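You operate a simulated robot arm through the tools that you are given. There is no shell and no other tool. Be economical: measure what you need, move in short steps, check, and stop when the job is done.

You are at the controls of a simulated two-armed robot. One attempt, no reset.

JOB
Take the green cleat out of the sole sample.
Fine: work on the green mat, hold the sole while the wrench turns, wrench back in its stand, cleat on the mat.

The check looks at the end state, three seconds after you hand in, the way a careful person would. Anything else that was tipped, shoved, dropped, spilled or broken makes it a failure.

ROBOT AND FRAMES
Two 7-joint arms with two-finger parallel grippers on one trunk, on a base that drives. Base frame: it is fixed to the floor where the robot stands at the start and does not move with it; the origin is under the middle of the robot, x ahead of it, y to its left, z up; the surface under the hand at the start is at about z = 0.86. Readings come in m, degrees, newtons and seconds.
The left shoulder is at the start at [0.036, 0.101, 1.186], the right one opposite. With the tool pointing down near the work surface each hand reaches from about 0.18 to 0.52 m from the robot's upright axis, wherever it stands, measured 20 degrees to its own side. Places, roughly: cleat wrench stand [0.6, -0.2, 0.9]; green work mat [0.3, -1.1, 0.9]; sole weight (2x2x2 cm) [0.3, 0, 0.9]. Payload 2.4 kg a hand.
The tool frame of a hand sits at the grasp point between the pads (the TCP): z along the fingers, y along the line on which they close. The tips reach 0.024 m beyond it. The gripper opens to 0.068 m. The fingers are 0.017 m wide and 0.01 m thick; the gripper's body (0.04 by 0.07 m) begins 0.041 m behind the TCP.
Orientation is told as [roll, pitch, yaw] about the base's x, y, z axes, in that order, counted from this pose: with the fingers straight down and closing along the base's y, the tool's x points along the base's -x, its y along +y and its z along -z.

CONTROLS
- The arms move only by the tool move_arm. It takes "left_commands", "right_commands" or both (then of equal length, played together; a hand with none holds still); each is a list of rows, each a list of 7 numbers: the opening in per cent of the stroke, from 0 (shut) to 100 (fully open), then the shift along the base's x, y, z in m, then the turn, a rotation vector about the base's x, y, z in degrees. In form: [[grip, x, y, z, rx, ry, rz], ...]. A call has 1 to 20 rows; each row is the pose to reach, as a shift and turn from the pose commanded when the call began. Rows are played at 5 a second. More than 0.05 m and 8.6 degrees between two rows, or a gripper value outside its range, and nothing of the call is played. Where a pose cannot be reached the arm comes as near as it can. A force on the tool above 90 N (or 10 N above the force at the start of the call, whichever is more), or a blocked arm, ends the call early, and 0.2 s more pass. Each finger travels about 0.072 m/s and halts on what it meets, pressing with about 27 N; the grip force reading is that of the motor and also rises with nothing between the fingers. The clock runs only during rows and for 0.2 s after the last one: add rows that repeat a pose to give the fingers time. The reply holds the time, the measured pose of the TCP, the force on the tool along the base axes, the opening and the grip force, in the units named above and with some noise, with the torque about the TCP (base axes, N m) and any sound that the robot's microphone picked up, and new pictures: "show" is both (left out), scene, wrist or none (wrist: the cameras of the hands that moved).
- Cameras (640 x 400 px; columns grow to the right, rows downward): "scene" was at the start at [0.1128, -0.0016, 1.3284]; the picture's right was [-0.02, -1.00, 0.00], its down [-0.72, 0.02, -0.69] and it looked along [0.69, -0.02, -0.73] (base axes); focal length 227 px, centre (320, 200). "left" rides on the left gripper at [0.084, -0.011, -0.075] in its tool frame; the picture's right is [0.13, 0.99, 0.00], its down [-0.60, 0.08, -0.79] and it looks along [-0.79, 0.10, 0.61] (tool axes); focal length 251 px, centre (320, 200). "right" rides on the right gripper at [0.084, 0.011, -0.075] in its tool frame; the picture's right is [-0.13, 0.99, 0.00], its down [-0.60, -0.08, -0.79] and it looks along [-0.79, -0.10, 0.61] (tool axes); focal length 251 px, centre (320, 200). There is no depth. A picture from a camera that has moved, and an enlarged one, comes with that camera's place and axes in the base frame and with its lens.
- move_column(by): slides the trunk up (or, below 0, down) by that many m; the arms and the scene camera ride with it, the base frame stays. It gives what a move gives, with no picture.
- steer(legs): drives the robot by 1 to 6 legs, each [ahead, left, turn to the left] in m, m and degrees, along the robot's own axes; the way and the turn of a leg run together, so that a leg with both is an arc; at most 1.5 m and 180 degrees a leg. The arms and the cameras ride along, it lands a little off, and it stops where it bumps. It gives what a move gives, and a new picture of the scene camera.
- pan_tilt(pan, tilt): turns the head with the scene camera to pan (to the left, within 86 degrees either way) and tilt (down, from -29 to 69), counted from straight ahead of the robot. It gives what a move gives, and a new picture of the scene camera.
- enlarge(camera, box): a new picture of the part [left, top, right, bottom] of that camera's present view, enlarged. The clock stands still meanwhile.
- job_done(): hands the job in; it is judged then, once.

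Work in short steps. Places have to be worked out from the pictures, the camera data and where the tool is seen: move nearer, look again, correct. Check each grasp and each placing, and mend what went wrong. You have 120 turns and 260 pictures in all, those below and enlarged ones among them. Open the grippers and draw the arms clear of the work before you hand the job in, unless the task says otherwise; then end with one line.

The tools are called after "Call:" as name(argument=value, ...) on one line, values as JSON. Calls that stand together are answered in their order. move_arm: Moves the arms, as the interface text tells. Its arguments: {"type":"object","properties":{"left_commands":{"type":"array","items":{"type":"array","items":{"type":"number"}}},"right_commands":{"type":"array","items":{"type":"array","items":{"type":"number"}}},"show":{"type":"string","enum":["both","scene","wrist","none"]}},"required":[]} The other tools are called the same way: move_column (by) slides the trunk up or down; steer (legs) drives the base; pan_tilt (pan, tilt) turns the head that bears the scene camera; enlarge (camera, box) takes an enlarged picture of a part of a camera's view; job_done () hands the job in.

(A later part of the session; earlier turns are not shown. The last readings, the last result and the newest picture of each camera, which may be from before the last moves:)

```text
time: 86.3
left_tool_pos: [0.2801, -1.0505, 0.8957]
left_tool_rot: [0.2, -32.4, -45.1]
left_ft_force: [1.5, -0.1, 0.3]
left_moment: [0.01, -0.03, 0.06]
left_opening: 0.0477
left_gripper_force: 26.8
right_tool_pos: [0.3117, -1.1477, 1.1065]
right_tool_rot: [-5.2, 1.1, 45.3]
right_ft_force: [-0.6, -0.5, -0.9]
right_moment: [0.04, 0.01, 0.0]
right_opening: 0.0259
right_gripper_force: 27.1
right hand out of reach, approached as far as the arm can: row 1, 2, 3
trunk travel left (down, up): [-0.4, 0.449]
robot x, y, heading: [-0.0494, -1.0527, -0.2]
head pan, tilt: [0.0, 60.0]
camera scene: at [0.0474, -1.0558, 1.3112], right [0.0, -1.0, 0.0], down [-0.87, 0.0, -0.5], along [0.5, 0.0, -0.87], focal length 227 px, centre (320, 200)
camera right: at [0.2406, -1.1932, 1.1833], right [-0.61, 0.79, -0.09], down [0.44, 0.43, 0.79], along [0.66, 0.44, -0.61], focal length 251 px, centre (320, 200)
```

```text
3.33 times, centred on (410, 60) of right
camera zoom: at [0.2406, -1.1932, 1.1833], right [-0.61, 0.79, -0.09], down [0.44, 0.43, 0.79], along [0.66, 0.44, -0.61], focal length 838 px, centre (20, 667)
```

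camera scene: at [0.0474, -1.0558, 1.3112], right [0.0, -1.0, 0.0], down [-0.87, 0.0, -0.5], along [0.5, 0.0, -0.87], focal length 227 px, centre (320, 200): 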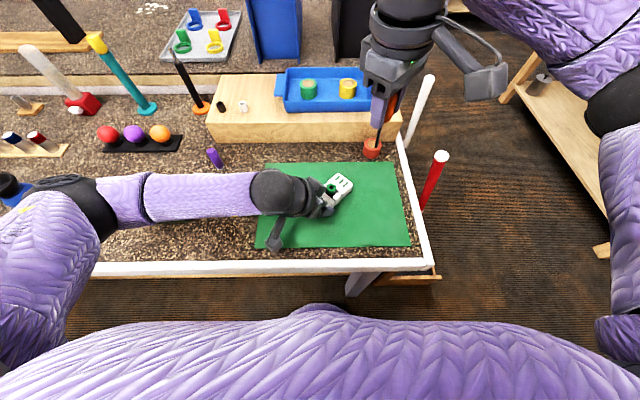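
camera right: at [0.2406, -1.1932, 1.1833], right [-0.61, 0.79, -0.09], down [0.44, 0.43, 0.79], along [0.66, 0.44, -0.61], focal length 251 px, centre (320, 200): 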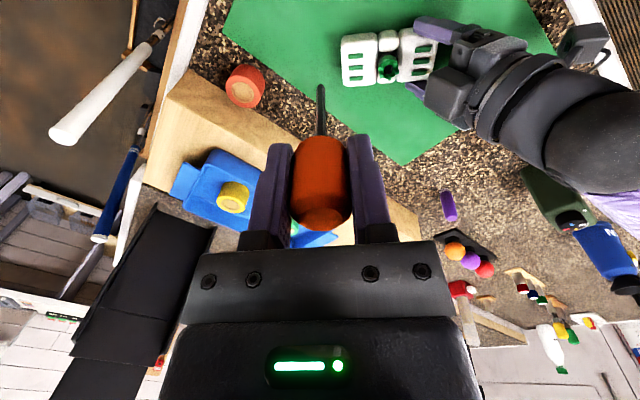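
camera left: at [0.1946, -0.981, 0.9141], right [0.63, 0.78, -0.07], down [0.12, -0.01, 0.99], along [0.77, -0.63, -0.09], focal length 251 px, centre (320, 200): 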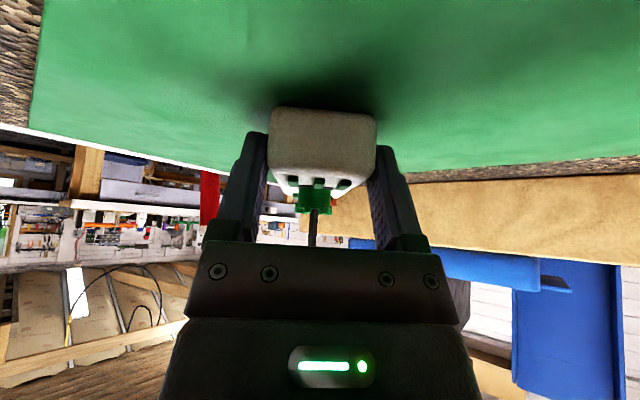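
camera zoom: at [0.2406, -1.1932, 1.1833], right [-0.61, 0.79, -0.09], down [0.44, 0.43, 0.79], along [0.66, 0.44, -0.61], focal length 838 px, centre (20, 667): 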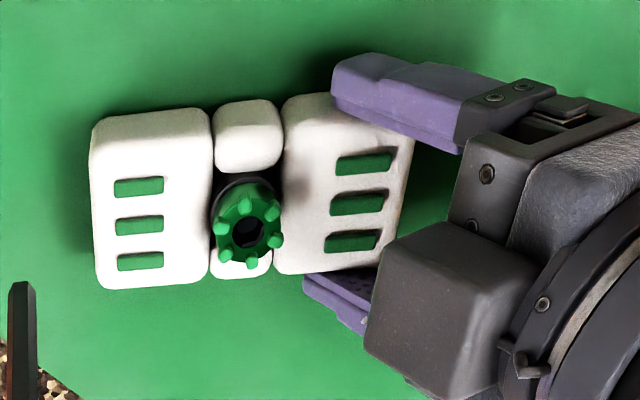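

The sole and cleat are fine, and the cleat top is still near z 0.91, so more turning is needed. I'll straighten the hand, wind yaw back to about -2° (60° hex symmetry), and come over the hole.

Call:
move_arm(right_commands=[[0, 0, 0, 0, 4.5, 2.9, 0]], show="none")

Call:
move_arm(right_commands=[[0, 0, 0, 0, 0, 0, -8], [0, 0, 0, 0, 0, 0, -16], [0, 0, 0.0, 0, 0, 0, -24], [0, 0, 0.02, -0.02, 0, 0, -32], [0, 0, 0.04, -0.04, 0, 0, -40], [0, 0, 0.068, -0.06, 0, 0, -47], [0, -0.001, 0.068, -0.086, 0, 0, -47], [0, -0.001, 0.068, -0.092, 0, 0, -47]], show="none")

Call:
enlarge(camera="scene", box=[310, 160, 370, 210])

Call:
enlarge(camera="right", box=[270, 30, 370, 105])

```text
time: 86.7
left_tool_pos: [0.2813, -1.052, 0.8965]
left_tool_rot: [0.1, -32.3, -45.2]
left_ft_force: [-0.4, -0.5, -0.5]
left_moment: [-0.01, -0.03, 0.01]
left_opening: 0.0478
left_gripper_force: 26.5
right_tool_pos: [0.3111, -1.147, 1.1078]
right_tool_rot: [0.1, -0.2, 45.4]
right_ft_force: [-0.1, 0.4, -1.6]
right_moment: [-0.04, -0.02, 0.0]
right_opening: 0.0262
right_gripper_force: 27.1
trunk travel left (down, up): [-0.4, 0.449]
robot x, y, heading: [-0.0522, -1.0563, -0.2]
head pan, tilt: [0.0, 60.0]
```

```text
time: 88.5
left_tool_pos: [0.2813, -1.0526, 0.8953]
left_tool_rot: [0.0, -32.4, -45.2]
left_ft_force: [0.1, -0.1, -0.1]
left_moment: [0.0, -0.02, 0.0]
left_opening: 0.0476
left_gripper_force: 27.2
right_tool_pos: [0.3081, -1.0796, 1.0147]
right_tool_rot: [0.0, -0.1, -1.6]
right_ft_force: [0.2, -0.2, -0.8]
right_moment: [-0.03, 0.0, 0.0]
right_opening: 0.0261
right_gripper_force: 27.0
trunk travel left (down, up): [-0.4, 0.449]
robot x, y, heading: [-0.0524, -1.0555, -0.2]
head pan, tilt: [0.0, 60.0]
```

```text
8.00 times, centred on (340, 185) of scene
camera zoom: at [0.0473, -1.0558, 1.3112], right [0.0, -1.0, 0.0], down [-0.87, 0.0, -0.5], along [0.5, 0.0, -0.87], focal length 1818 px, centre (160, 320)
```

zoom: 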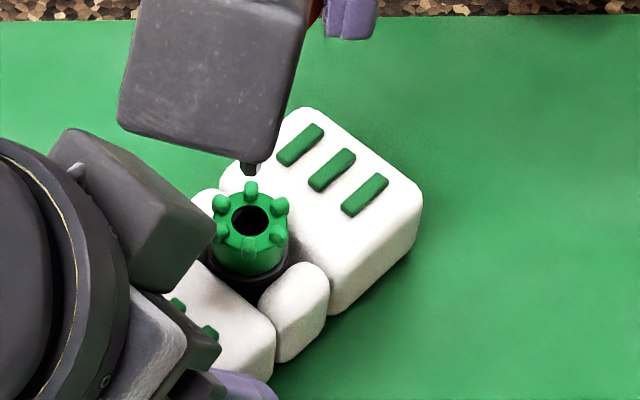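

```text
5.33 times, centred on (320, 68) of right
camera zoom: at [0.2251, -1.0657, 1.09], right [0.16, 0.99, 0.0], down [0.6, -0.1, 0.79], along [0.78, -0.13, -0.61], focal length 1341 px, centre (320, 907)
```

zoom: 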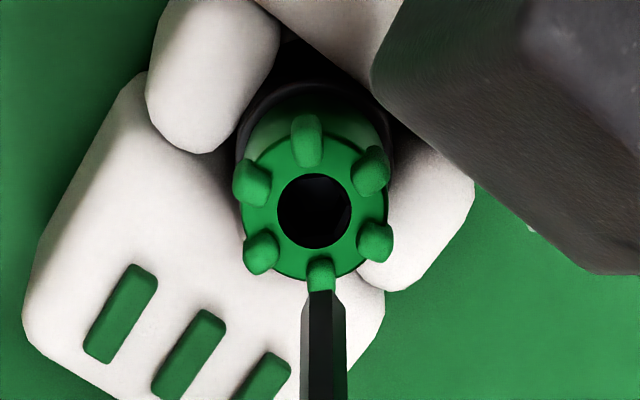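

The hole is at (0.3086,-1.080) and the tip is about 1 mm to its left. I'll shift and insert.

Call:
move_arm(right_commands=[[0, 0, -0.0012, -0.008, 0, 0, 0], [0, 0, -0.0012, -0.016, 0, 0, 0], [0, 0, -0.0012, -0.024, 0, 0, 0], [0, 0, -0.0012, -0.027, 0, 0, 0], [0, 0, -0.0012, -0.029, 0, 0, 0]], show="none")

Call:
enlarge(camera="right", box=[270, 30, 370, 105])

```text
time: 89.7
left_tool_pos: [0.2796, -1.0519, 0.8963]
left_tool_rot: [0.1, -32.4, -45.2]
left_ft_force: [8.6, -2.7, -7.1]
left_moment: [0.09, 0.04, 0.06]
left_opening: 0.0474
left_gripper_force: 27.0
right_tool_pos: [0.3079, -1.0811, 0.9862]
right_tool_rot: [0.0, -0.1, -1.5]
right_ft_force: [-8.0, 1.3, 10.2]
right_moment: [0.08, 0.62, -0.02]
right_opening: 0.0262
right_gripper_force: 26.7
trunk travel left (down, up): [-0.4, 0.449]
robot x, y, heading: [-0.0513, -1.0546, -0.3]
head pan, tilt: [0.0, 60.0]
```

```text
5.33 times, centred on (320, 68) of right
camera zoom: at [0.2252, -1.0671, 1.0606], right [0.16, 0.99, 0.0], down [0.6, -0.1, 0.79], along [0.78, -0.12, -0.61], focal length 1341 px, centre (320, 907)
```

zoom: 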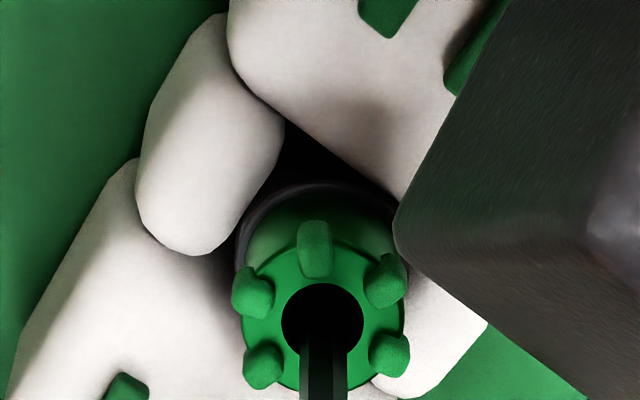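

It's in, with a light load toward -x. I'll follow that by 1 mm and start turning gently.

Call:
move_arm(right_commands=[[0, -0.001, 0, 0, 0, 0, 0], [0, -0.001, 0, -0.001, 0, 0, 6], [0, -0.001, 0, -0.001, 0, 0, 12], [0, -0.001, 0, -0.001, 0, 0, 18], [0, -0.001, 0, -0.001, 0, 0, 24]], show="none")

Call:
enlarge(camera="right", box=[270, 30, 370, 105])

```text
time: 90.9
left_tool_pos: [0.2808, -1.0514, 0.8949]
left_tool_rot: [0.1, -32.4, -45.2]
left_ft_force: [2.0, 3.7, -6.1]
left_moment: [0.19, -0.55, 0.2]
left_opening: 0.0479
left_gripper_force: 26.9
right_tool_pos: [0.307, -1.0805, 0.9836]
right_tool_rot: [0.0, -0.3, 22.4]
right_ft_force: [6.0, -2.7, 22.7]
right_moment: [-0.3, -0.64, -0.14]
right_opening: 0.0262
right_gripper_force: 26.8
trunk travel left (down, up): [-0.4, 0.449]
robot x, y, heading: [-0.0501, -1.0576, -0.4]
head pan, tilt: [0.0, 60.0]
```

```text
5.33 times, centred on (320, 68) of right
camera zoom: at [0.2258, -1.1021, 1.06], right [-0.26, 0.97, 0.0], down [0.59, 0.16, 0.8], along [0.77, 0.21, -0.61], focal length 1341 px, centre (320, 907)
```

zoom: 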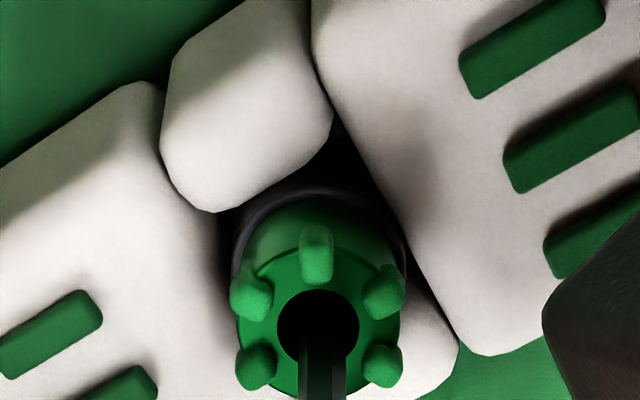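

Engaged and turning. I'll carry on to about yaw 54°, raising slightly to relax the axial load.

Call:
move_arm(right_commands=[[0, 0.0007, 0, 0.001, 0, 0, 0], [0, 0.0007, 0, 0.001, 0, 0, 8], [0, 0.0007, 0, 0.001, 0, 0, 16], [0, 0.0007, 0, 0.001, 0, 0, 24], [0, 0.0007, 0, 0.001, 0, 0, 31]], show="none")

Call:
enlarge(camera="right", box=[270, 30, 370, 105])

```text
time: 92.1
left_tool_pos: [0.2793, -1.052, 0.8969]
left_tool_rot: [0.1, -32.4, -45.2]
left_ft_force: [4.6, 6.0, -6.2]
left_moment: [0.12, 0.17, 0.33]
left_opening: 0.0476
left_gripper_force: 26.7
right_tool_pos: [0.3093, -1.0815, 0.9853]
right_tool_rot: [0.1, -0.1, 53.6]
right_ft_force: [-5.1, -5.8, 8.5]
right_moment: [-0.45, 0.47, -0.03]
right_opening: 0.026
right_gripper_force: 27.6
trunk travel left (down, up): [-0.4, 0.449]
robot x, y, heading: [-0.0453, -1.0528, -0.1]
head pan, tilt: [0.0, 60.0]
```

```text
5.33 times, centred on (320, 68) of right
camera zoom: at [0.25, -1.1412, 1.0604], right [-0.72, 0.69, 0.0], down [0.42, 0.44, 0.79], along [0.55, 0.57, -0.61], focal length 1341 px, centre (320, 907)
```

zoom: 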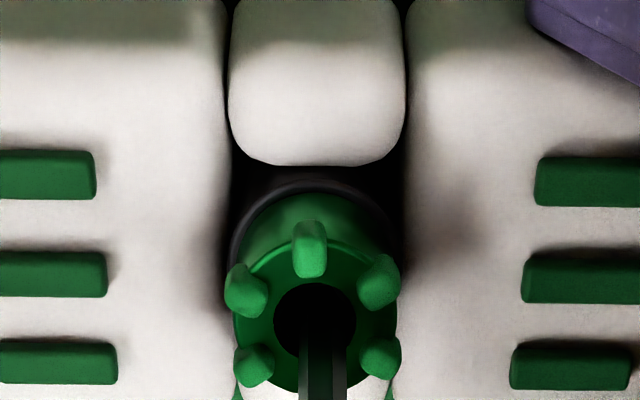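

That's about 155° in total. Next is a full ratchet stroke in one call: open, wind back 65°, close, and turn forward 60°.

Call:
move_arm(right_commands=[[60, 0, 0, 0, 0, 0, 0], [100, 0, 0, 0, 0, 0, 0], [100, 0, 0, 0, 0, 0, -8.2], [100, 0, 0, 0, 0, 0, -16.4], [100, 0, 0, 0, 0, 0, -24.6], [100, 0, 0, 0, 0, 0, -32.8], [100, 0, 0, 0, 0, 0, -41], [100, 0, 0, 0, 0, 0, -49.2], [100, 0, 0, 0, 0, 0, -57.4], [100, 0, 0, 0, 0, 0, -65.6], [40, 0, 0, 0, 0, 0, -65.6], [0, 0, 0, 0, 0, 0, -65.6], [0, 0, 0, 0, 0, 0, -65.6], [0, 0, 0, 0, 0, 0, -57.2], [0, 0, 0, 0, 0, 0, -48.8], [0, 0, 0, 0.0003, 0, 0, -40.4], [0, 0, 0, 0.0004, 0, 0, -32], [0, 0, 0, 0.0005, 0, 0, -23.6], [0, 0, 0, 0.0006, 0, 0, -15.2], [0, 0, 0, 0.0007, 0, 0, -6.8]], show="none")

Call:
enlarge(camera="right", box=[220, 10, 420, 160])

```text
time: 96.3
left_tool_pos: [0.2801, -1.052, 0.8961]
left_tool_rot: [0.0, -32.4, -45.2]
left_ft_force: [-0.3, 1.1, -1.2]
left_moment: [0.05, 0.04, -0.01]
left_opening: 0.0474
left_gripper_force: 27.1
right_tool_pos: [0.3085, -1.0796, 0.9865]
right_tool_rot: [0.0, 0.0, 46.7]
right_ft_force: [-0.8, 0.6, -0.9]
right_moment: [-0.01, -0.01, -0.01]
right_opening: 0.0261
right_gripper_force: 26.7
trunk travel left (down, up): [-0.4, 0.449]
robot x, y, heading: [-0.0514, -1.0547, -0.1]
head pan, tilt: [0.0, 60.0]
```

```text
2.67 times, centred on (320, 85) of right
camera zoom: at [0.243, -1.1336, 1.0612], right [-0.63, 0.77, 0.0], down [0.47, 0.38, 0.79], along [0.61, 0.5, -0.61], focal length 670 px, centre (320, 507)
```

zoom: 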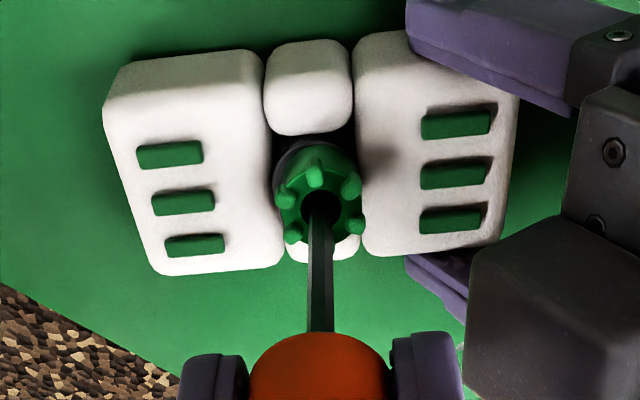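

Smooth, with no side load; that's about 215° in total. I'll run another stroke.

Call:
move_arm(right_commands=[[60, 0, 0, 0, 0, 0, 0], [100, 0, 0, 0, 0, 0, 0], [100, 0, 0, 0, 0, 0, -7.2], [100, 0, 0, 0, 0, 0, -14.4], [100, 0, 0, 0, 0, 0, -21.6], [100, 0, 0, 0, 0, 0, -28.8], [100, 0, 0, 0, 0, 0, -36], [100, 0, 0, 0, 0, 0, -43.2], [100, 0, 0, 0, 0, 0, -50.4], [100, 0, 0, 0, 0, 0, -58], [40, 0, 0, 0, 0, 0, -58], [0, 0, 0, 0, 0, 0, -58], [0, 0, 0, 0, 0, 0, -58], [0, 0, 0, 0, 0, 0, -49.5], [0, 0, 0, 0, 0, 0, -41], [0, 0, 0, 0.0003, 0, 0, -32.5], [0, 0, 0, 0.0004, 0, 0, -24], [0, 0, 0, 0.0005, 0, 0, -15.5], [0, 0, 0, 0.0006, 0, 0, -7], [0, 0, 0, 0.0007, 0, 0, 1.5]], show="none")

Call:
enlarge(camera="right", box=[220, 10, 420, 160])

Call:
enlarge(camera="left", box=[240, 130, 400, 250])

```text
time: 100.5
left_tool_pos: [0.2801, -1.052, 0.8964]
left_tool_rot: [0.1, -32.4, -45.2]
left_ft_force: [0.3, 1.0, -0.3]
left_moment: [0.03, 0.05, 0.01]
left_opening: 0.0475
left_gripper_force: 27.1
right_tool_pos: [0.3083, -1.0807, 0.986]
right_tool_rot: [0.0, 0.0, 48.2]
right_ft_force: [0.2, -0.8, -0.1]
right_moment: [0.0, -0.01, 0.02]
right_opening: 0.0262
right_gripper_force: 27.0
trunk travel left (down, up): [-0.4, 0.449]
robot x, y, heading: [-0.0496, -1.0576, -0.1]
head pan, tilt: [0.0, 60.0]
```

```text
2.67 times, centred on (320, 85) of right
camera zoom: at [0.2434, -1.1359, 1.0612], right [-0.65, 0.76, 0.0], down [0.46, 0.4, 0.79], along [0.6, 0.52, -0.61], focal length 670 px, centre (320, 507)
```

zoom: 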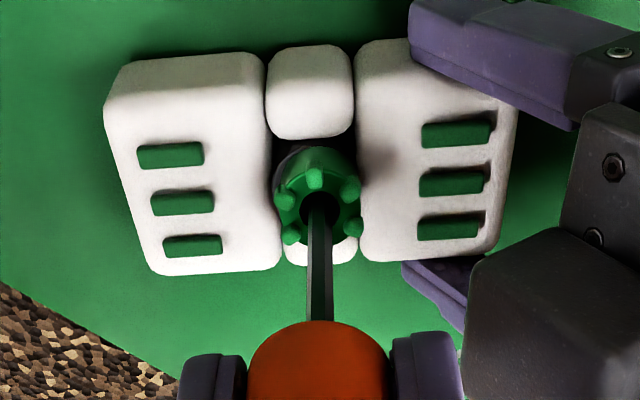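

```text
3.33 times, centred on (320, 190) of left
camera zoom: at [0.1946, -0.9811, 0.9142], right [0.63, 0.78, -0.07], down [0.11, 0.0, 0.99], along [0.77, -0.63, -0.09], focal length 838 px, centre (320, 233)
```

zoom: 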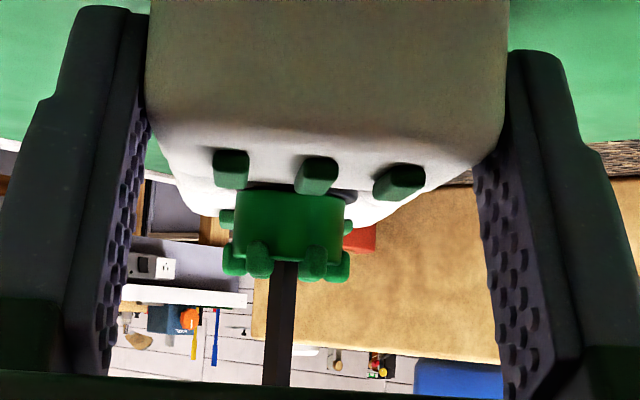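

The cleat has shifted about 2 mm in its seat, so it looks loose. I'll lift the key out slowly and see whether the cleat comes or stays.

Call:
move_arm(right_commands=[[0, 0, 0, 0.005, 0, 0, 0], [0, 0, 0, 0.01, 0, 0, 0], [0, 0, 0, 0.015, 0, 0, 0], [0, 0, 0, 0.025, 0, 0, 0], [0, 0, 0, 0.035, 0, 0, 0], [0, 0, 0, 0.035, 0, 0, 0]], show="none")

Call:
enlarge(camera="left", box=[240, 130, 400, 250])

Call:
enlarge(camera="right", box=[220, 10, 420, 160])

```text
time: 101.9
left_tool_pos: [0.2807, -1.0511, 0.8962]
left_tool_rot: [0.0, -32.4, -45.2]
left_ft_force: [0.2, -1.1, -0.5]
left_moment: [0.05, 0.04, 0.06]
left_opening: 0.0478
left_gripper_force: 27.6
right_tool_pos: [0.3071, -1.0818, 1.0216]
right_tool_rot: [-0.1, 0.0, 48.1]
right_ft_force: [-0.7, 0.1, 0.3]
right_moment: [-0.02, -0.02, 0.03]
right_opening: 0.0262
right_gripper_force: 27.3
trunk travel left (down, up): [-0.4, 0.449]
robot x, y, heading: [-0.0551, -1.0517, -0.2]
head pan, tilt: [0.0, 60.0]
```

```text
3.33 times, centred on (320, 190) of left
camera zoom: at [0.1946, -0.9811, 0.9142], right [0.63, 0.78, -0.07], down [0.11, 0.0, 0.99], along [0.77, -0.63, -0.09], focal length 838 px, centre (320, 233)
```

zoom: 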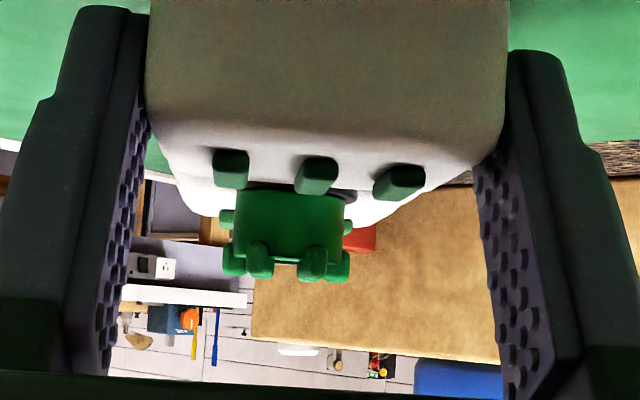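

```text
2.67 times, centred on (320, 85) of right
camera zoom: at [0.2435, -1.1359, 1.0964], right [-0.65, 0.76, 0.0], down [0.46, 0.4, 0.79], along [0.6, 0.52, -0.61], focal length 670 px, centre (320, 507)
```

zoom: 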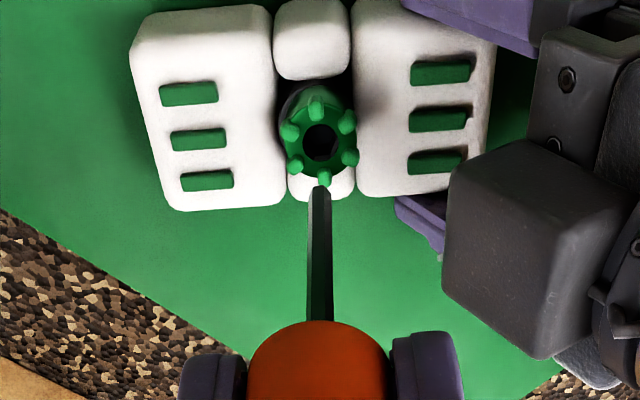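

The cleat stays but sits loose and off-centre. I'll move the wrench away and up, release the sole, and bring the left hand back and upright so it can pull the cleat.

Call:
move_arm(right_commands=[[0, 0, 0, 0.03, 0, 0, 0], [0, 0, -0.03, 0.07, 0, 0, 0], [0, 0, -0.06, 0.11, 0, 0, 0], [0, 0, -0.1, 0.13, 0, 0, 0], [0, 0, -0.13, 0.14, 0, 0, 0], [0, 0, -0.16, 0.14, 0, 0, 0], [0, 0, -0.16, 0.14, 0, 0, 0], [0, 0, -0.16, 0.14, 0, 0, 0], [0, 0, -0.16, 0.14, 0, 0, 0]], left_commands=[[50, 0, 0, 0, 0, 0, 0], [100, 0, 0, 0, 0, 0, 0], [100, 0, 0, 0, 0, 0, 0], [100, -0.008, 0.008, 0.017, 0, 0, 0], [100, -0.018, 0.018, 0.04, 0, 0, 0], [100, -0.018, 0.018, 0.07, 5.7, 5.7, 0], [100, -0.01, 0.01, 0.09, 11.4, 11.4, 0], [100, 0.0, 0.0, 0.1, 17.1, 17.1, 0], [100, 0.0, 0.0, 0.1, 23, 23, 0]])

```text
time: 103.9
left_tool_pos: [0.2814, -1.0504, 0.9956]
left_tool_rot: [0.0, 0.2, -45.2]
left_ft_force: [-0.3, 0.0, -0.3]
left_moment: [0.01, 0.01, 0.0]
left_opening: 0.0678
left_gripper_force: 0.2
right_tool_pos: [0.2928, -1.2284, 1.1573]
right_tool_rot: [0.1, -0.2, 48.0]
right_ft_force: [-0.4, -1.0, -1.3]
right_moment: [0.03, 0.05, -0.02]
right_opening: 0.0262
right_gripper_force: 27.2
right hand out of reach, approached as far as the arm can: row 6, 7, 8, 9
trunk travel left (down, up): [-0.4, 0.449]
robot x, y, heading: [-0.049, -1.0552, -0.2]
head pan, tilt: [0.0, 60.0]
camera scene: at [0.0473, -1.0561, 1.3112], right [0.0, -1.0, 0.0], down [-0.87, 0.0, -0.5], along [0.5, 0.0, -0.87], focal length 227 px, centre (320, 200)
camera right: at [0.229, -1.283, 1.2324], right [-0.65, 0.76, 0.0], down [0.46, 0.39, 0.79], along [0.6, 0.52, -0.61], focal length 251 px, centre (320, 200)
camera left: at [0.2154, -0.9996, 1.071], right [0.61, 0.79, 0.0], down [0.48, -0.37, 0.79], along [0.62, -0.48, -0.61], focal length 251 px, centre (320, 200)
```

scene: 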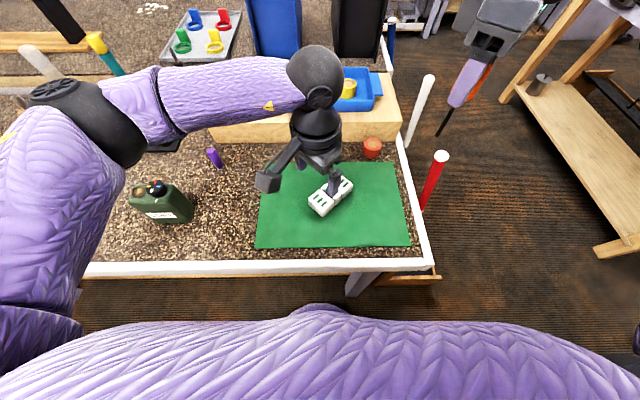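
right: 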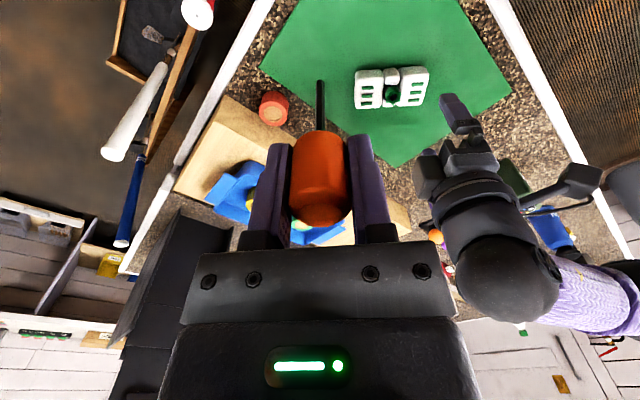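
left: 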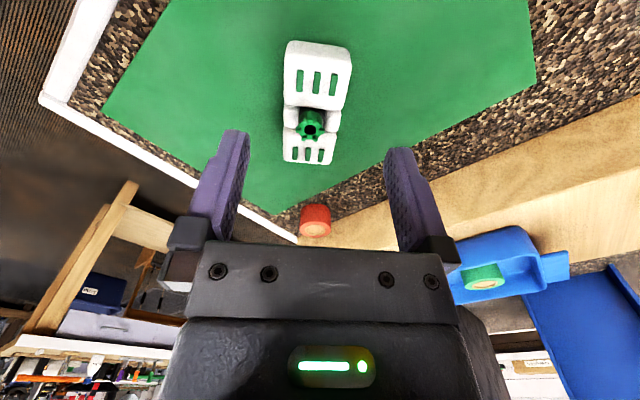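

Call:
enlarge(camera="left", box=[260, 90, 360, 165])

Call:
enlarge(camera="right", box=[350, 55, 440, 120])

```text
5.33 times, centred on (310, 128) of left
camera zoom: at [0.2154, -0.9996, 1.071], right [0.61, 0.79, 0.0], down [0.48, -0.37, 0.79], along [0.62, -0.48, -0.61], focal length 1341 px, centre (373, 587)
```

zoom: 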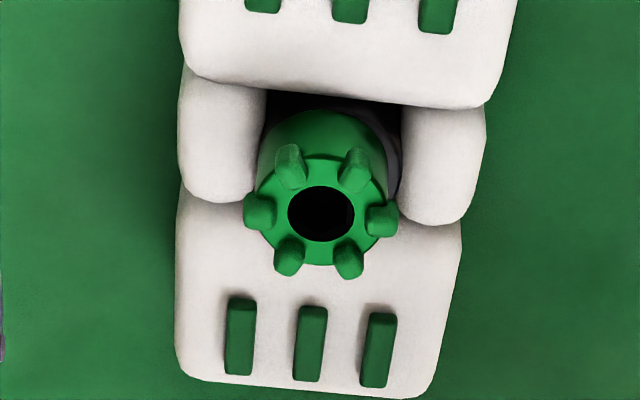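

```text
6.15 times, centred on (395, 88) of right
camera zoom: at [0.229, -1.283, 1.2324], right [-0.65, 0.76, 0.0], down [0.46, 0.39, 0.79], along [0.6, 0.52, -0.61], focal length 1547 px, centre (-142, 892)
```

zoom: 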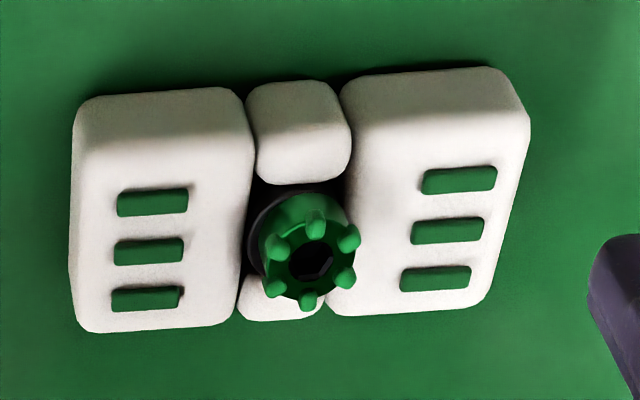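

The cleat is loose and tilted slightly; its hole is at (0.3064,-1.080,0.908). I'll bring the left gripper over it and grip its upper part.

Call:
move_arm(left_commands=[[100, 0.012, -0.015, 0, 0, 0, 0], [100, 0.025, -0.0295, -0.02, 0, 0, 0], [100, 0.025, -0.0295, -0.045, 0, 0, 0], [100, 0.025, -0.0295, -0.062, 0, 0, 0], [100, 0.025, -0.0295, -0.072, 0, 0, 0], [100, 0.025, -0.0295, -0.072, 0, 0, 0]], show="wrist")

Call:
enlarge(camera="scene", box=[280, 130, 400, 230])

```text
time: 105.3
left_tool_pos: [0.3067, -1.0793, 0.9233]
left_tool_rot: [0.0, 0.1, -45.2]
left_ft_force: [-0.5, -0.2, 0.8]
left_moment: [0.0, 0.01, -0.02]
left_opening: 0.0684
left_gripper_force: 0.0
right_tool_pos: [0.2931, -1.2277, 1.1569]
right_tool_rot: [0.0, -0.1, 48.0]
right_ft_force: [0.3, -0.7, -0.8]
right_moment: [0.01, -0.03, -0.01]
right_opening: 0.0261
right_gripper_force: 27.0
trunk travel left (down, up): [-0.4, 0.449]
robot x, y, heading: [-0.0553, -1.053, -0.3]
head pan, tilt: [0.0, 60.0]
camera left: at [0.2399, -1.0277, 0.9989], right [0.61, 0.79, 0.0], down [0.48, -0.37, 0.79], along [0.63, -0.48, -0.61], focal length 251 px, centre (320, 200)
```

left: 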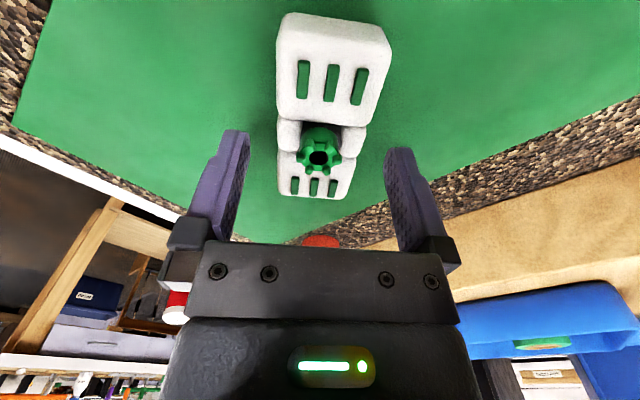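

```text
4.00 times, centred on (340, 180) of scene
camera zoom: at [0.0473, -1.0559, 1.3112], right [0.0, -1.0, 0.0], down [-0.87, 0.0, -0.5], along [0.5, 0.0, -0.87], focal length 909 px, centre (240, 280)
```

zoom: 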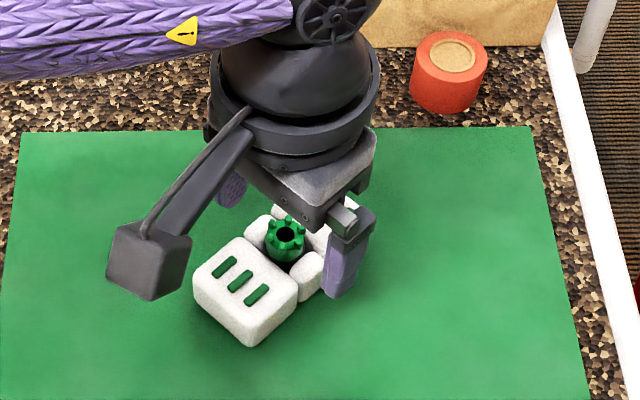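

Aligned over the cleat. Closing.

Call:
move_arm(left_commands=[[60, 0, 0, -0.001, 0, 0, 0], [30, 0, 0, -0.001, 0, 0, 0], [0, 0, 0, -0.001, 0, 0, 0], [0, 0, 0, -0.001, 0, 0, 0], [0, 0, 0, -0.001, 0, 0, 0]], show="wrist")

```text
time: 106.5
left_tool_pos: [0.3048, -1.0794, 0.9224]
left_tool_rot: [0.0, 0.1, -45.1]
left_ft_force: [0.8, 0.7, 0.8]
left_moment: [0.02, 0.03, 0.0]
left_opening: 0.0182
left_gripper_force: 27.0
right_tool_pos: [0.2927, -1.2282, 1.1571]
right_tool_rot: [0.0, -0.2, 48.1]
right_ft_force: [-0.4, 0.8, -1.2]
right_moment: [0.01, 0.01, 0.02]
right_opening: 0.026
right_gripper_force: 26.8
trunk travel left (down, up): [-0.4, 0.449]
robot x, y, heading: [-0.0532, -1.055, 0.0]
head pan, tilt: [0.0, 60.0]
camera left: at [0.2393, -1.0274, 0.9982], right [0.61, 0.79, 0.0], down [0.48, -0.37, 0.79], along [0.63, -0.48, -0.61], focal length 251 px, centre (320, 200)
```

left: 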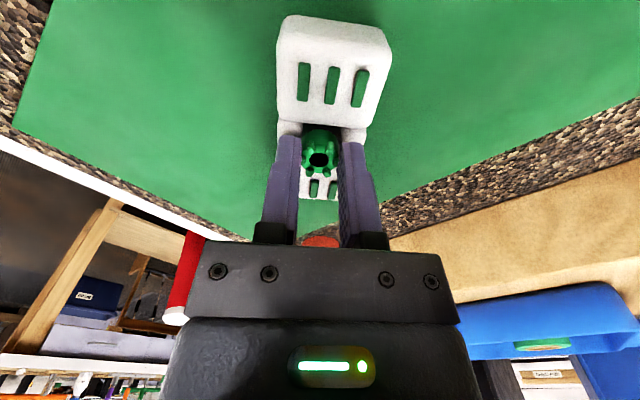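

Gripped at 18 mm. I'll lift slowly and see whether the cleat comes free of the sole.

Call:
move_arm(left_commands=[[0, 0, 0, 0.003, 0, 0, 0], [0, 0, 0, 0.008, 0, 0, 0], [0, 0, 0, 0.014, 0, 0, 0], [0, 0, 0, 0.02, 0, 0, 0], [0, 0, 0, 0.02, 0, 0, 0]])

Call:
enlarge(camera="scene", box=[280, 130, 400, 230])

```text
time: 107.7
left_tool_pos: [0.3042, -1.0783, 0.9424]
left_tool_rot: [0.0, 0.1, -45.1]
left_ft_force: [0.5, 0.0, 0.3]
left_moment: [0.04, 0.01, 0.02]
left_opening: 0.0182
left_gripper_force: 26.7
right_tool_pos: [0.293, -1.2267, 1.1577]
right_tool_rot: [-0.1, -0.1, 47.9]
right_ft_force: [0.4, -0.6, -1.0]
right_moment: [0.0, -0.01, -0.01]
right_opening: 0.0263
right_gripper_force: 27.2
trunk travel left (down, up): [-0.4, 0.449]
robot x, y, heading: [-0.0531, -1.0555, -0.1]
head pan, tilt: [0.0, 60.0]
camera scene: at [0.0473, -1.0559, 1.3112], right [0.0, -1.0, 0.0], down [-0.87, 0.0, -0.5], along [0.5, 0.0, -0.87], focal length 227 px, centre (320, 200)
camera left: at [0.2384, -1.0271, 1.0175], right [0.61, 0.79, 0.0], down [0.48, -0.37, 0.79], along [0.63, -0.48, -0.61], focal length 251 px, centre (320, 200)
```

scene: 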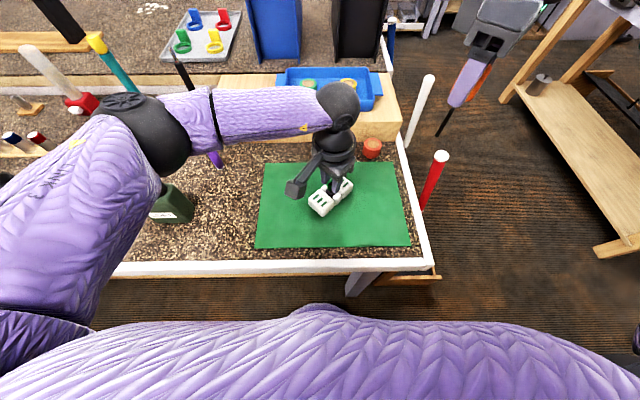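
left: 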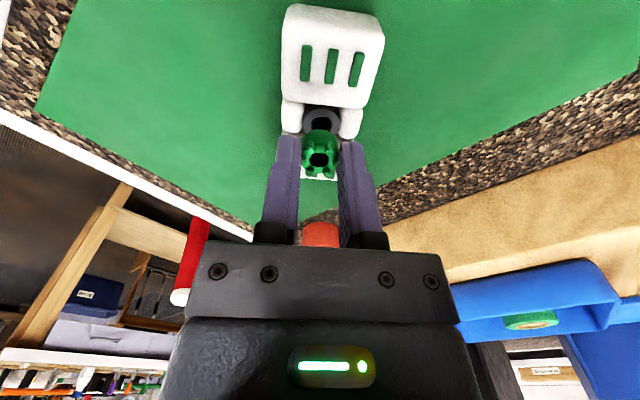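

```text
4.00 times, centred on (340, 180) of scene
camera zoom: at [0.0473, -1.0559, 1.3112], right [0.0, -1.0, 0.0], down [-0.87, 0.0, -0.5], along [0.5, 0.0, -0.87], focal length 909 px, centre (240, 280)
```

zoom: 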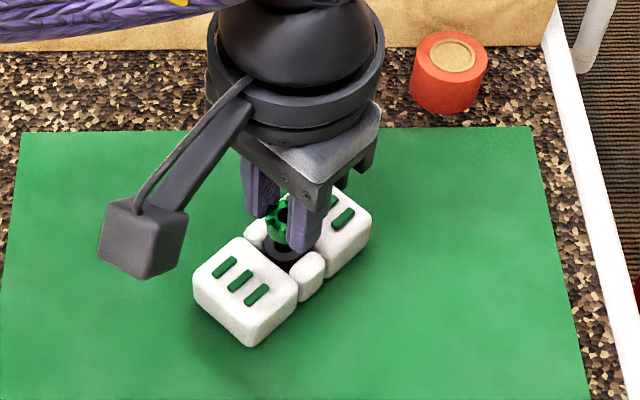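

The cleat is out of the socket. I'll lift it clear, move to an empty part of the mat near (0.245,-0.99), and lower it.

Call:
move_arm(left_commands=[[0, 0, 0, 0.03, 0, 0, 0], [0, -0.01, 0.02, 0.045, 0, 0, 0], [0, -0.03, 0.05, 0.045, 0, 0, 0], [0, -0.05, 0.08, 0.04, 0, 0, 0], [0, -0.058, 0.088, 0.02, 0, 0, 0], [0, -0.058, 0.088, -0.005, 0, 0, 0], [0, -0.058, 0.088, -0.015, 0, 0, 0], [0, -0.058, 0.088, -0.015, 0, 0, 0]])

Call:
enlarge(camera="scene", box=[230, 140, 410, 260])

```text
time: 109.5
left_tool_pos: [0.2465, -0.9905, 0.9291]
left_tool_rot: [0.0, 0.2, -45.1]
left_ft_force: [0.0, -0.4, -0.4]
left_moment: [0.01, -0.02, -0.04]
left_opening: 0.0182
left_gripper_force: 27.0
right_tool_pos: [0.2938, -1.2281, 1.1589]
right_tool_rot: [0.0, -0.1, 48.0]
right_ft_force: [-0.6, 0.3, -0.6]
right_moment: [-0.01, 0.0, 0.01]
right_opening: 0.0261
right_gripper_force: 26.5
trunk travel left (down, up): [-0.4, 0.449]
robot x, y, heading: [-0.0492, -1.0576, -0.3]
head pan, tilt: [0.0, 60.0]
camera scene: at [0.0473, -1.0558, 1.3112], right [0.0, -1.0, 0.0], down [-0.87, 0.0, -0.5], along [0.5, 0.0, -0.87], focal length 227 px, centre (320, 200)
camera left: at [0.1805, -0.9397, 1.004], right [0.61, 0.79, 0.0], down [0.48, -0.37, 0.79], along [0.63, -0.48, -0.61], focal length 251 px, centre (320, 200)
```

scene: 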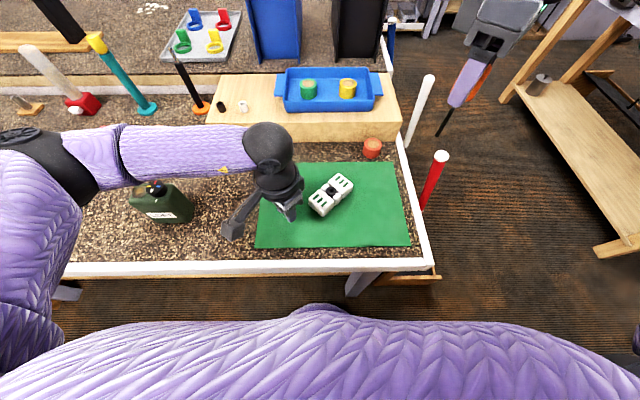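
left: 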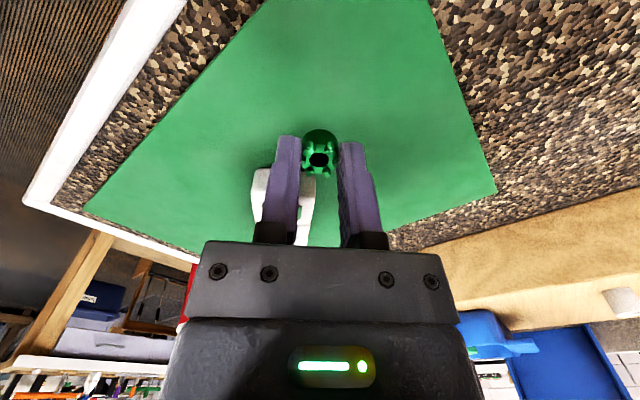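

```text
3.33 times, centred on (320, 200) of scene
camera zoom: at [0.0473, -1.0558, 1.3112], right [0.0, -1.0, 0.0], down [-0.87, 0.0, -0.5], along [0.5, 0.0, -0.87], focal length 758 px, centre (320, 200)
```

zoom: 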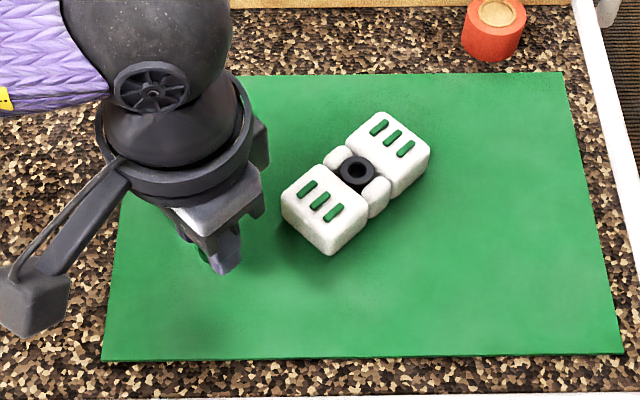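

The sole is intact with an empty socket. I'll lower in small steps until contact.

Call:
move_arm(left_commands=[[0, 0, 0, -0.006, 0, 0, 0], [0, 0, 0, -0.012, 0, 0, 0]], show="none")

Call:
move_arm(left_commands=[[0, 0, 0, -0.003, 0, 0, 0], [0, 0, 0, -0.006, 0, 0, 0]], show="none")

Call:
move_arm(left_commands=[[0, 0, 0, -0.002, 0, 0, 0], [0, 0, 0, -0.004, 0, 0, 0]], show="wrist")

```text
time: 110.1
left_tool_pos: [0.2481, -0.992, 0.9171]
left_tool_rot: [0.0, 0.2, -45.1]
left_ft_force: [0.2, 0.2, -0.8]
left_moment: [-0.03, 0.0, -0.07]
left_opening: 0.0179
left_gripper_force: 26.9
right_tool_pos: [0.294, -1.2281, 1.1572]
right_tool_rot: [-0.1, -0.1, 47.9]
right_ft_force: [0.6, 0.2, -0.8]
right_moment: [0.04, -0.03, -0.03]
right_opening: 0.0262
right_gripper_force: 26.8
trunk travel left (down, up): [-0.4, 0.449]
robot x, y, heading: [-0.0506, -1.054, -0.2]
head pan, tilt: [0.0, 60.0]
```

```text
time: 110.7
left_tool_pos: [0.248, -0.9913, 0.9114]
left_tool_rot: [-0.1, 0.0, -45.3]
left_ft_force: [-0.4, 0.1, 0.8]
left_moment: [-0.01, -0.02, 0.0]
left_opening: 0.018
left_gripper_force: 27.2
right_tool_pos: [0.2936, -1.2282, 1.158]
right_tool_rot: [0.0, 0.0, 48.0]
right_ft_force: [0.7, -0.1, -0.1]
right_moment: [-0.01, -0.01, 0.0]
right_opening: 0.0262
right_gripper_force: 27.6
trunk travel left (down, up): [-0.4, 0.449]
robot x, y, heading: [-0.0542, -1.06, -0.3]
head pan, tilt: [0.0, 60.0]
```

```text
time: 111.3
left_tool_pos: [0.2477, -0.9911, 0.9058]
left_tool_rot: [-0.1, 0.1, -45.1]
left_ft_force: [0.8, -0.4, -0.9]
left_moment: [0.02, 0.02, -0.01]
left_opening: 0.0182
left_gripper_force: 27.1
right_tool_pos: [0.2938, -1.2272, 1.1567]
right_tool_rot: [0.0, 0.0, 47.9]
right_ft_force: [0.2, 0.1, -1.7]
right_moment: [-0.01, 0.05, -0.02]
right_opening: 0.0261
right_gripper_force: 26.4
trunk travel left (down, up): [-0.4, 0.449]
robot x, y, heading: [-0.0503, -1.0578, -0.2]
head pan, tilt: [0.0, 60.0]
camera left: at [0.1811, -0.9397, 0.9811], right [0.61, 0.79, 0.0], down [0.48, -0.37, 0.79], along [0.63, -0.48, -0.61], focal length 251 px, centre (320, 200)
```

left: 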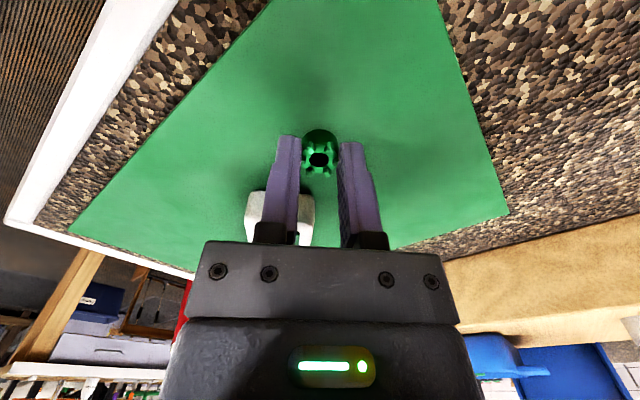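

Still no contact at TCP 0.906. I'll continue down in small steps.

Call:
move_arm(left_commands=[[0, 0, 0, -0.002, 0, 0, 0], [0, 0, 0, -0.004, 0, 0, 0]], show="none")

Call:
move_arm(left_commands=[[0, 0, 0, -0.0015, 0, 0, 0], [0, 0, 0, -0.003, 0, 0, 0]], show="none")

Call:
move_arm(left_commands=[[0, 0, 0, -0.001, 0, 0, 0], [0, 0, 0, -0.0025, 0, 0, 0]], show="none")

```text
time: 111.9
left_tool_pos: [0.2471, -0.9921, 0.9017]
left_tool_rot: [0.0, 0.0, -45.3]
left_ft_force: [0.0, -0.6, -0.4]
left_moment: [0.0, -0.03, -0.02]
left_opening: 0.0181
left_gripper_force: 27.1
right_tool_pos: [0.2932, -1.2278, 1.158]
right_tool_rot: [0.1, -0.1, 48.0]
right_ft_force: [-0.3, -0.5, -1.4]
right_moment: [0.01, -0.02, -0.02]
right_opening: 0.0261
right_gripper_force: 26.9
trunk travel left (down, up): [-0.4, 0.449]
robot x, y, heading: [-0.053, -1.0576, -0.2]
head pan, tilt: [0.0, 60.0]
```

```text
time: 112.5
left_tool_pos: [0.2474, -0.9907, 0.9005]
left_tool_rot: [0.0, -0.2, -45.3]
left_ft_force: [1.7, 0.5, 28.9]
left_moment: [-0.04, -0.16, -0.01]
left_opening: 0.0182
left_gripper_force: 26.9
right_tool_pos: [0.293, -1.2279, 1.1584]
right_tool_rot: [0.0, -0.2, 48.0]
right_ft_force: [-0.6, 0.5, -1.0]
right_moment: [0.01, 0.03, -0.01]
right_opening: 0.0261
right_gripper_force: 27.1
trunk travel left (down, up): [-0.4, 0.449]
robot x, y, heading: [-0.0491, -1.0565, -0.1]
head pan, tilt: [0.0, 60.0]
```

```text
time: 113.1
left_tool_pos: [0.248, -0.9933, 0.8989]
left_tool_rot: [0.1, -0.2, -45.2]
left_ft_force: [0.9, 3.4, 58.4]
left_moment: [0.01, -0.19, 0.02]
left_opening: 0.0183
left_gripper_force: 26.8
right_tool_pos: [0.2912, -1.2274, 1.1595]
right_tool_rot: [-0.1, -0.3, 47.9]
right_ft_force: [-0.3, -0.5, -0.6]
right_moment: [-0.01, -0.01, -0.02]
right_opening: 0.0261
right_gripper_force: 27.5
trunk travel left (down, up): [-0.4, 0.449]
robot x, y, heading: [-0.0507, -1.0576, -0.1]
head pan, tilt: [0.0, 60.0]
```

Contact at about 0.901. I'll relax upward, open slowly, and lift away.

Call:
move_arm(left_commands=[[0, 0, 0, 0.004, 0, 0, 0], [20, 0, 0, 0.004, 0, 0, 0], [40, 0, 0, 0.004, 0, 0, 0], [70, 0, 0, 0.004, 0, 0, 0], [100, 0, 0, 0.004, 0, 0, 0], [100, 0, 0, 0.02, 0, 0, 0], [100, 0, 0, 0.05, 0, 0, 0], [100, 0, 0, 0.09, 0, 0, 0], [100, 0, 0.02, 0.12, 0, 0, 0]])

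Call:
enlarge(camera="left", box=[220, 60, 420, 200])

```text
time: 115.1
left_tool_pos: [0.249, -0.9693, 1.018]
left_tool_rot: [0.0, 0.0, -45.2]
left_ft_force: [-0.2, 0.6, -0.6]
left_moment: [0.01, -0.01, 0.01]
left_opening: 0.0681
left_gripper_force: 0.1
right_tool_pos: [0.2937, -1.2273, 1.1563]
right_tool_rot: [-0.1, -0.2, 48.0]
right_ft_force: [0.0, -0.8, -1.4]
right_moment: [0.0, 0.02, 0.03]
right_opening: 0.0261
right_gripper_force: 27.3
trunk travel left (down, up): [-0.4, 0.449]
robot x, y, heading: [-0.0564, -1.0572, -0.2]
head pan, tilt: [0.0, 60.0]
camera scene: at [0.0472, -1.0556, 1.3112], right [0.0, -1.0, 0.0], down [-0.87, 0.0, -0.5], along [0.5, 0.0, -0.87], focal length 227 px, centre (320, 200)
camera left: at [0.1819, -0.9185, 1.0931], right [0.61, 0.79, 0.0], down [0.48, -0.37, 0.79], along [0.63, -0.49, -0.61], focal length 251 px, centre (320, 200)
```

scene: 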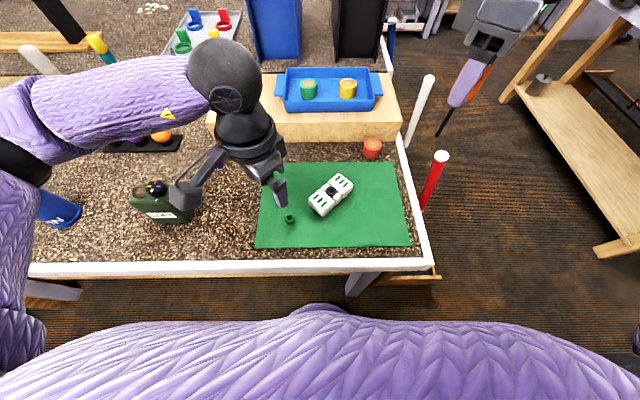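
left: 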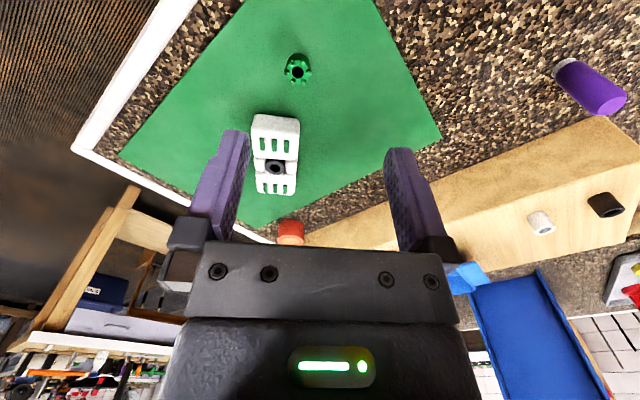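

```text
2.86 times, centred on (320, 130) of left
camera zoom: at [0.1819, -0.9185, 1.0931], right [0.61, 0.79, 0.0], down [0.48, -0.37, 0.79], along [0.63, -0.49, -0.61], focal length 718 px, centre (320, 400)
```

zoom: 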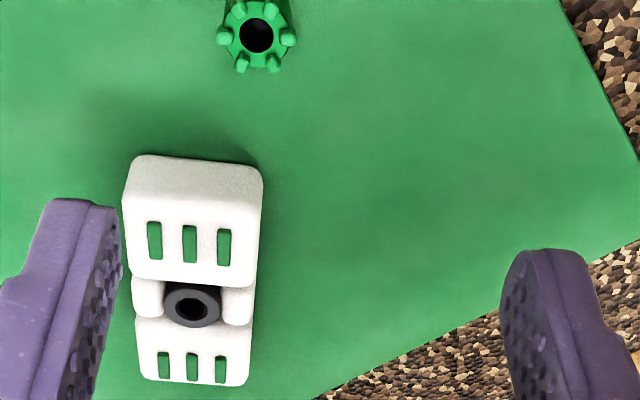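

The cleat stands on the mat and the sole is fine. I'll lift and tuck both arms for the trip back to the wrench stand.

Call:
move_arm(left_commands=[[100, 0, 0.0, 0.04, 0, 0, 7], [100, 0.01, 0.01, 0.08, 0, 0, 14], [100, 0.02, 0.02, 0.12, 0, 0, 21], [100, 0.03, 0.03, 0.14, 0, 0, 28], [100, 0.04, 0.03, 0.14, 0, 0, 36], [100, 0.05, 0.03, 0.14, 0, 0, 45], [100, 0.05, 0.03, 0.14, 0, 0, 45]], right_commands=[[0, 0, 0, 0.01, 0, 0, -8], [0, 0, 0, 0.02, 0, 0, -16], [0, 0, 0, 0.03, 0, 0, -24], [0, 0, 0, 0.04, 0, 0, -32], [0, 0, 0, 0.05, 0, 0, -40], [0, 0, 0, 0.05, 0, 0, -48], [0, 0, 0, 0.05, 0, 0, -48]], show="none")

```text
refused: row 6 steps farther than a row can; nothing moved
```

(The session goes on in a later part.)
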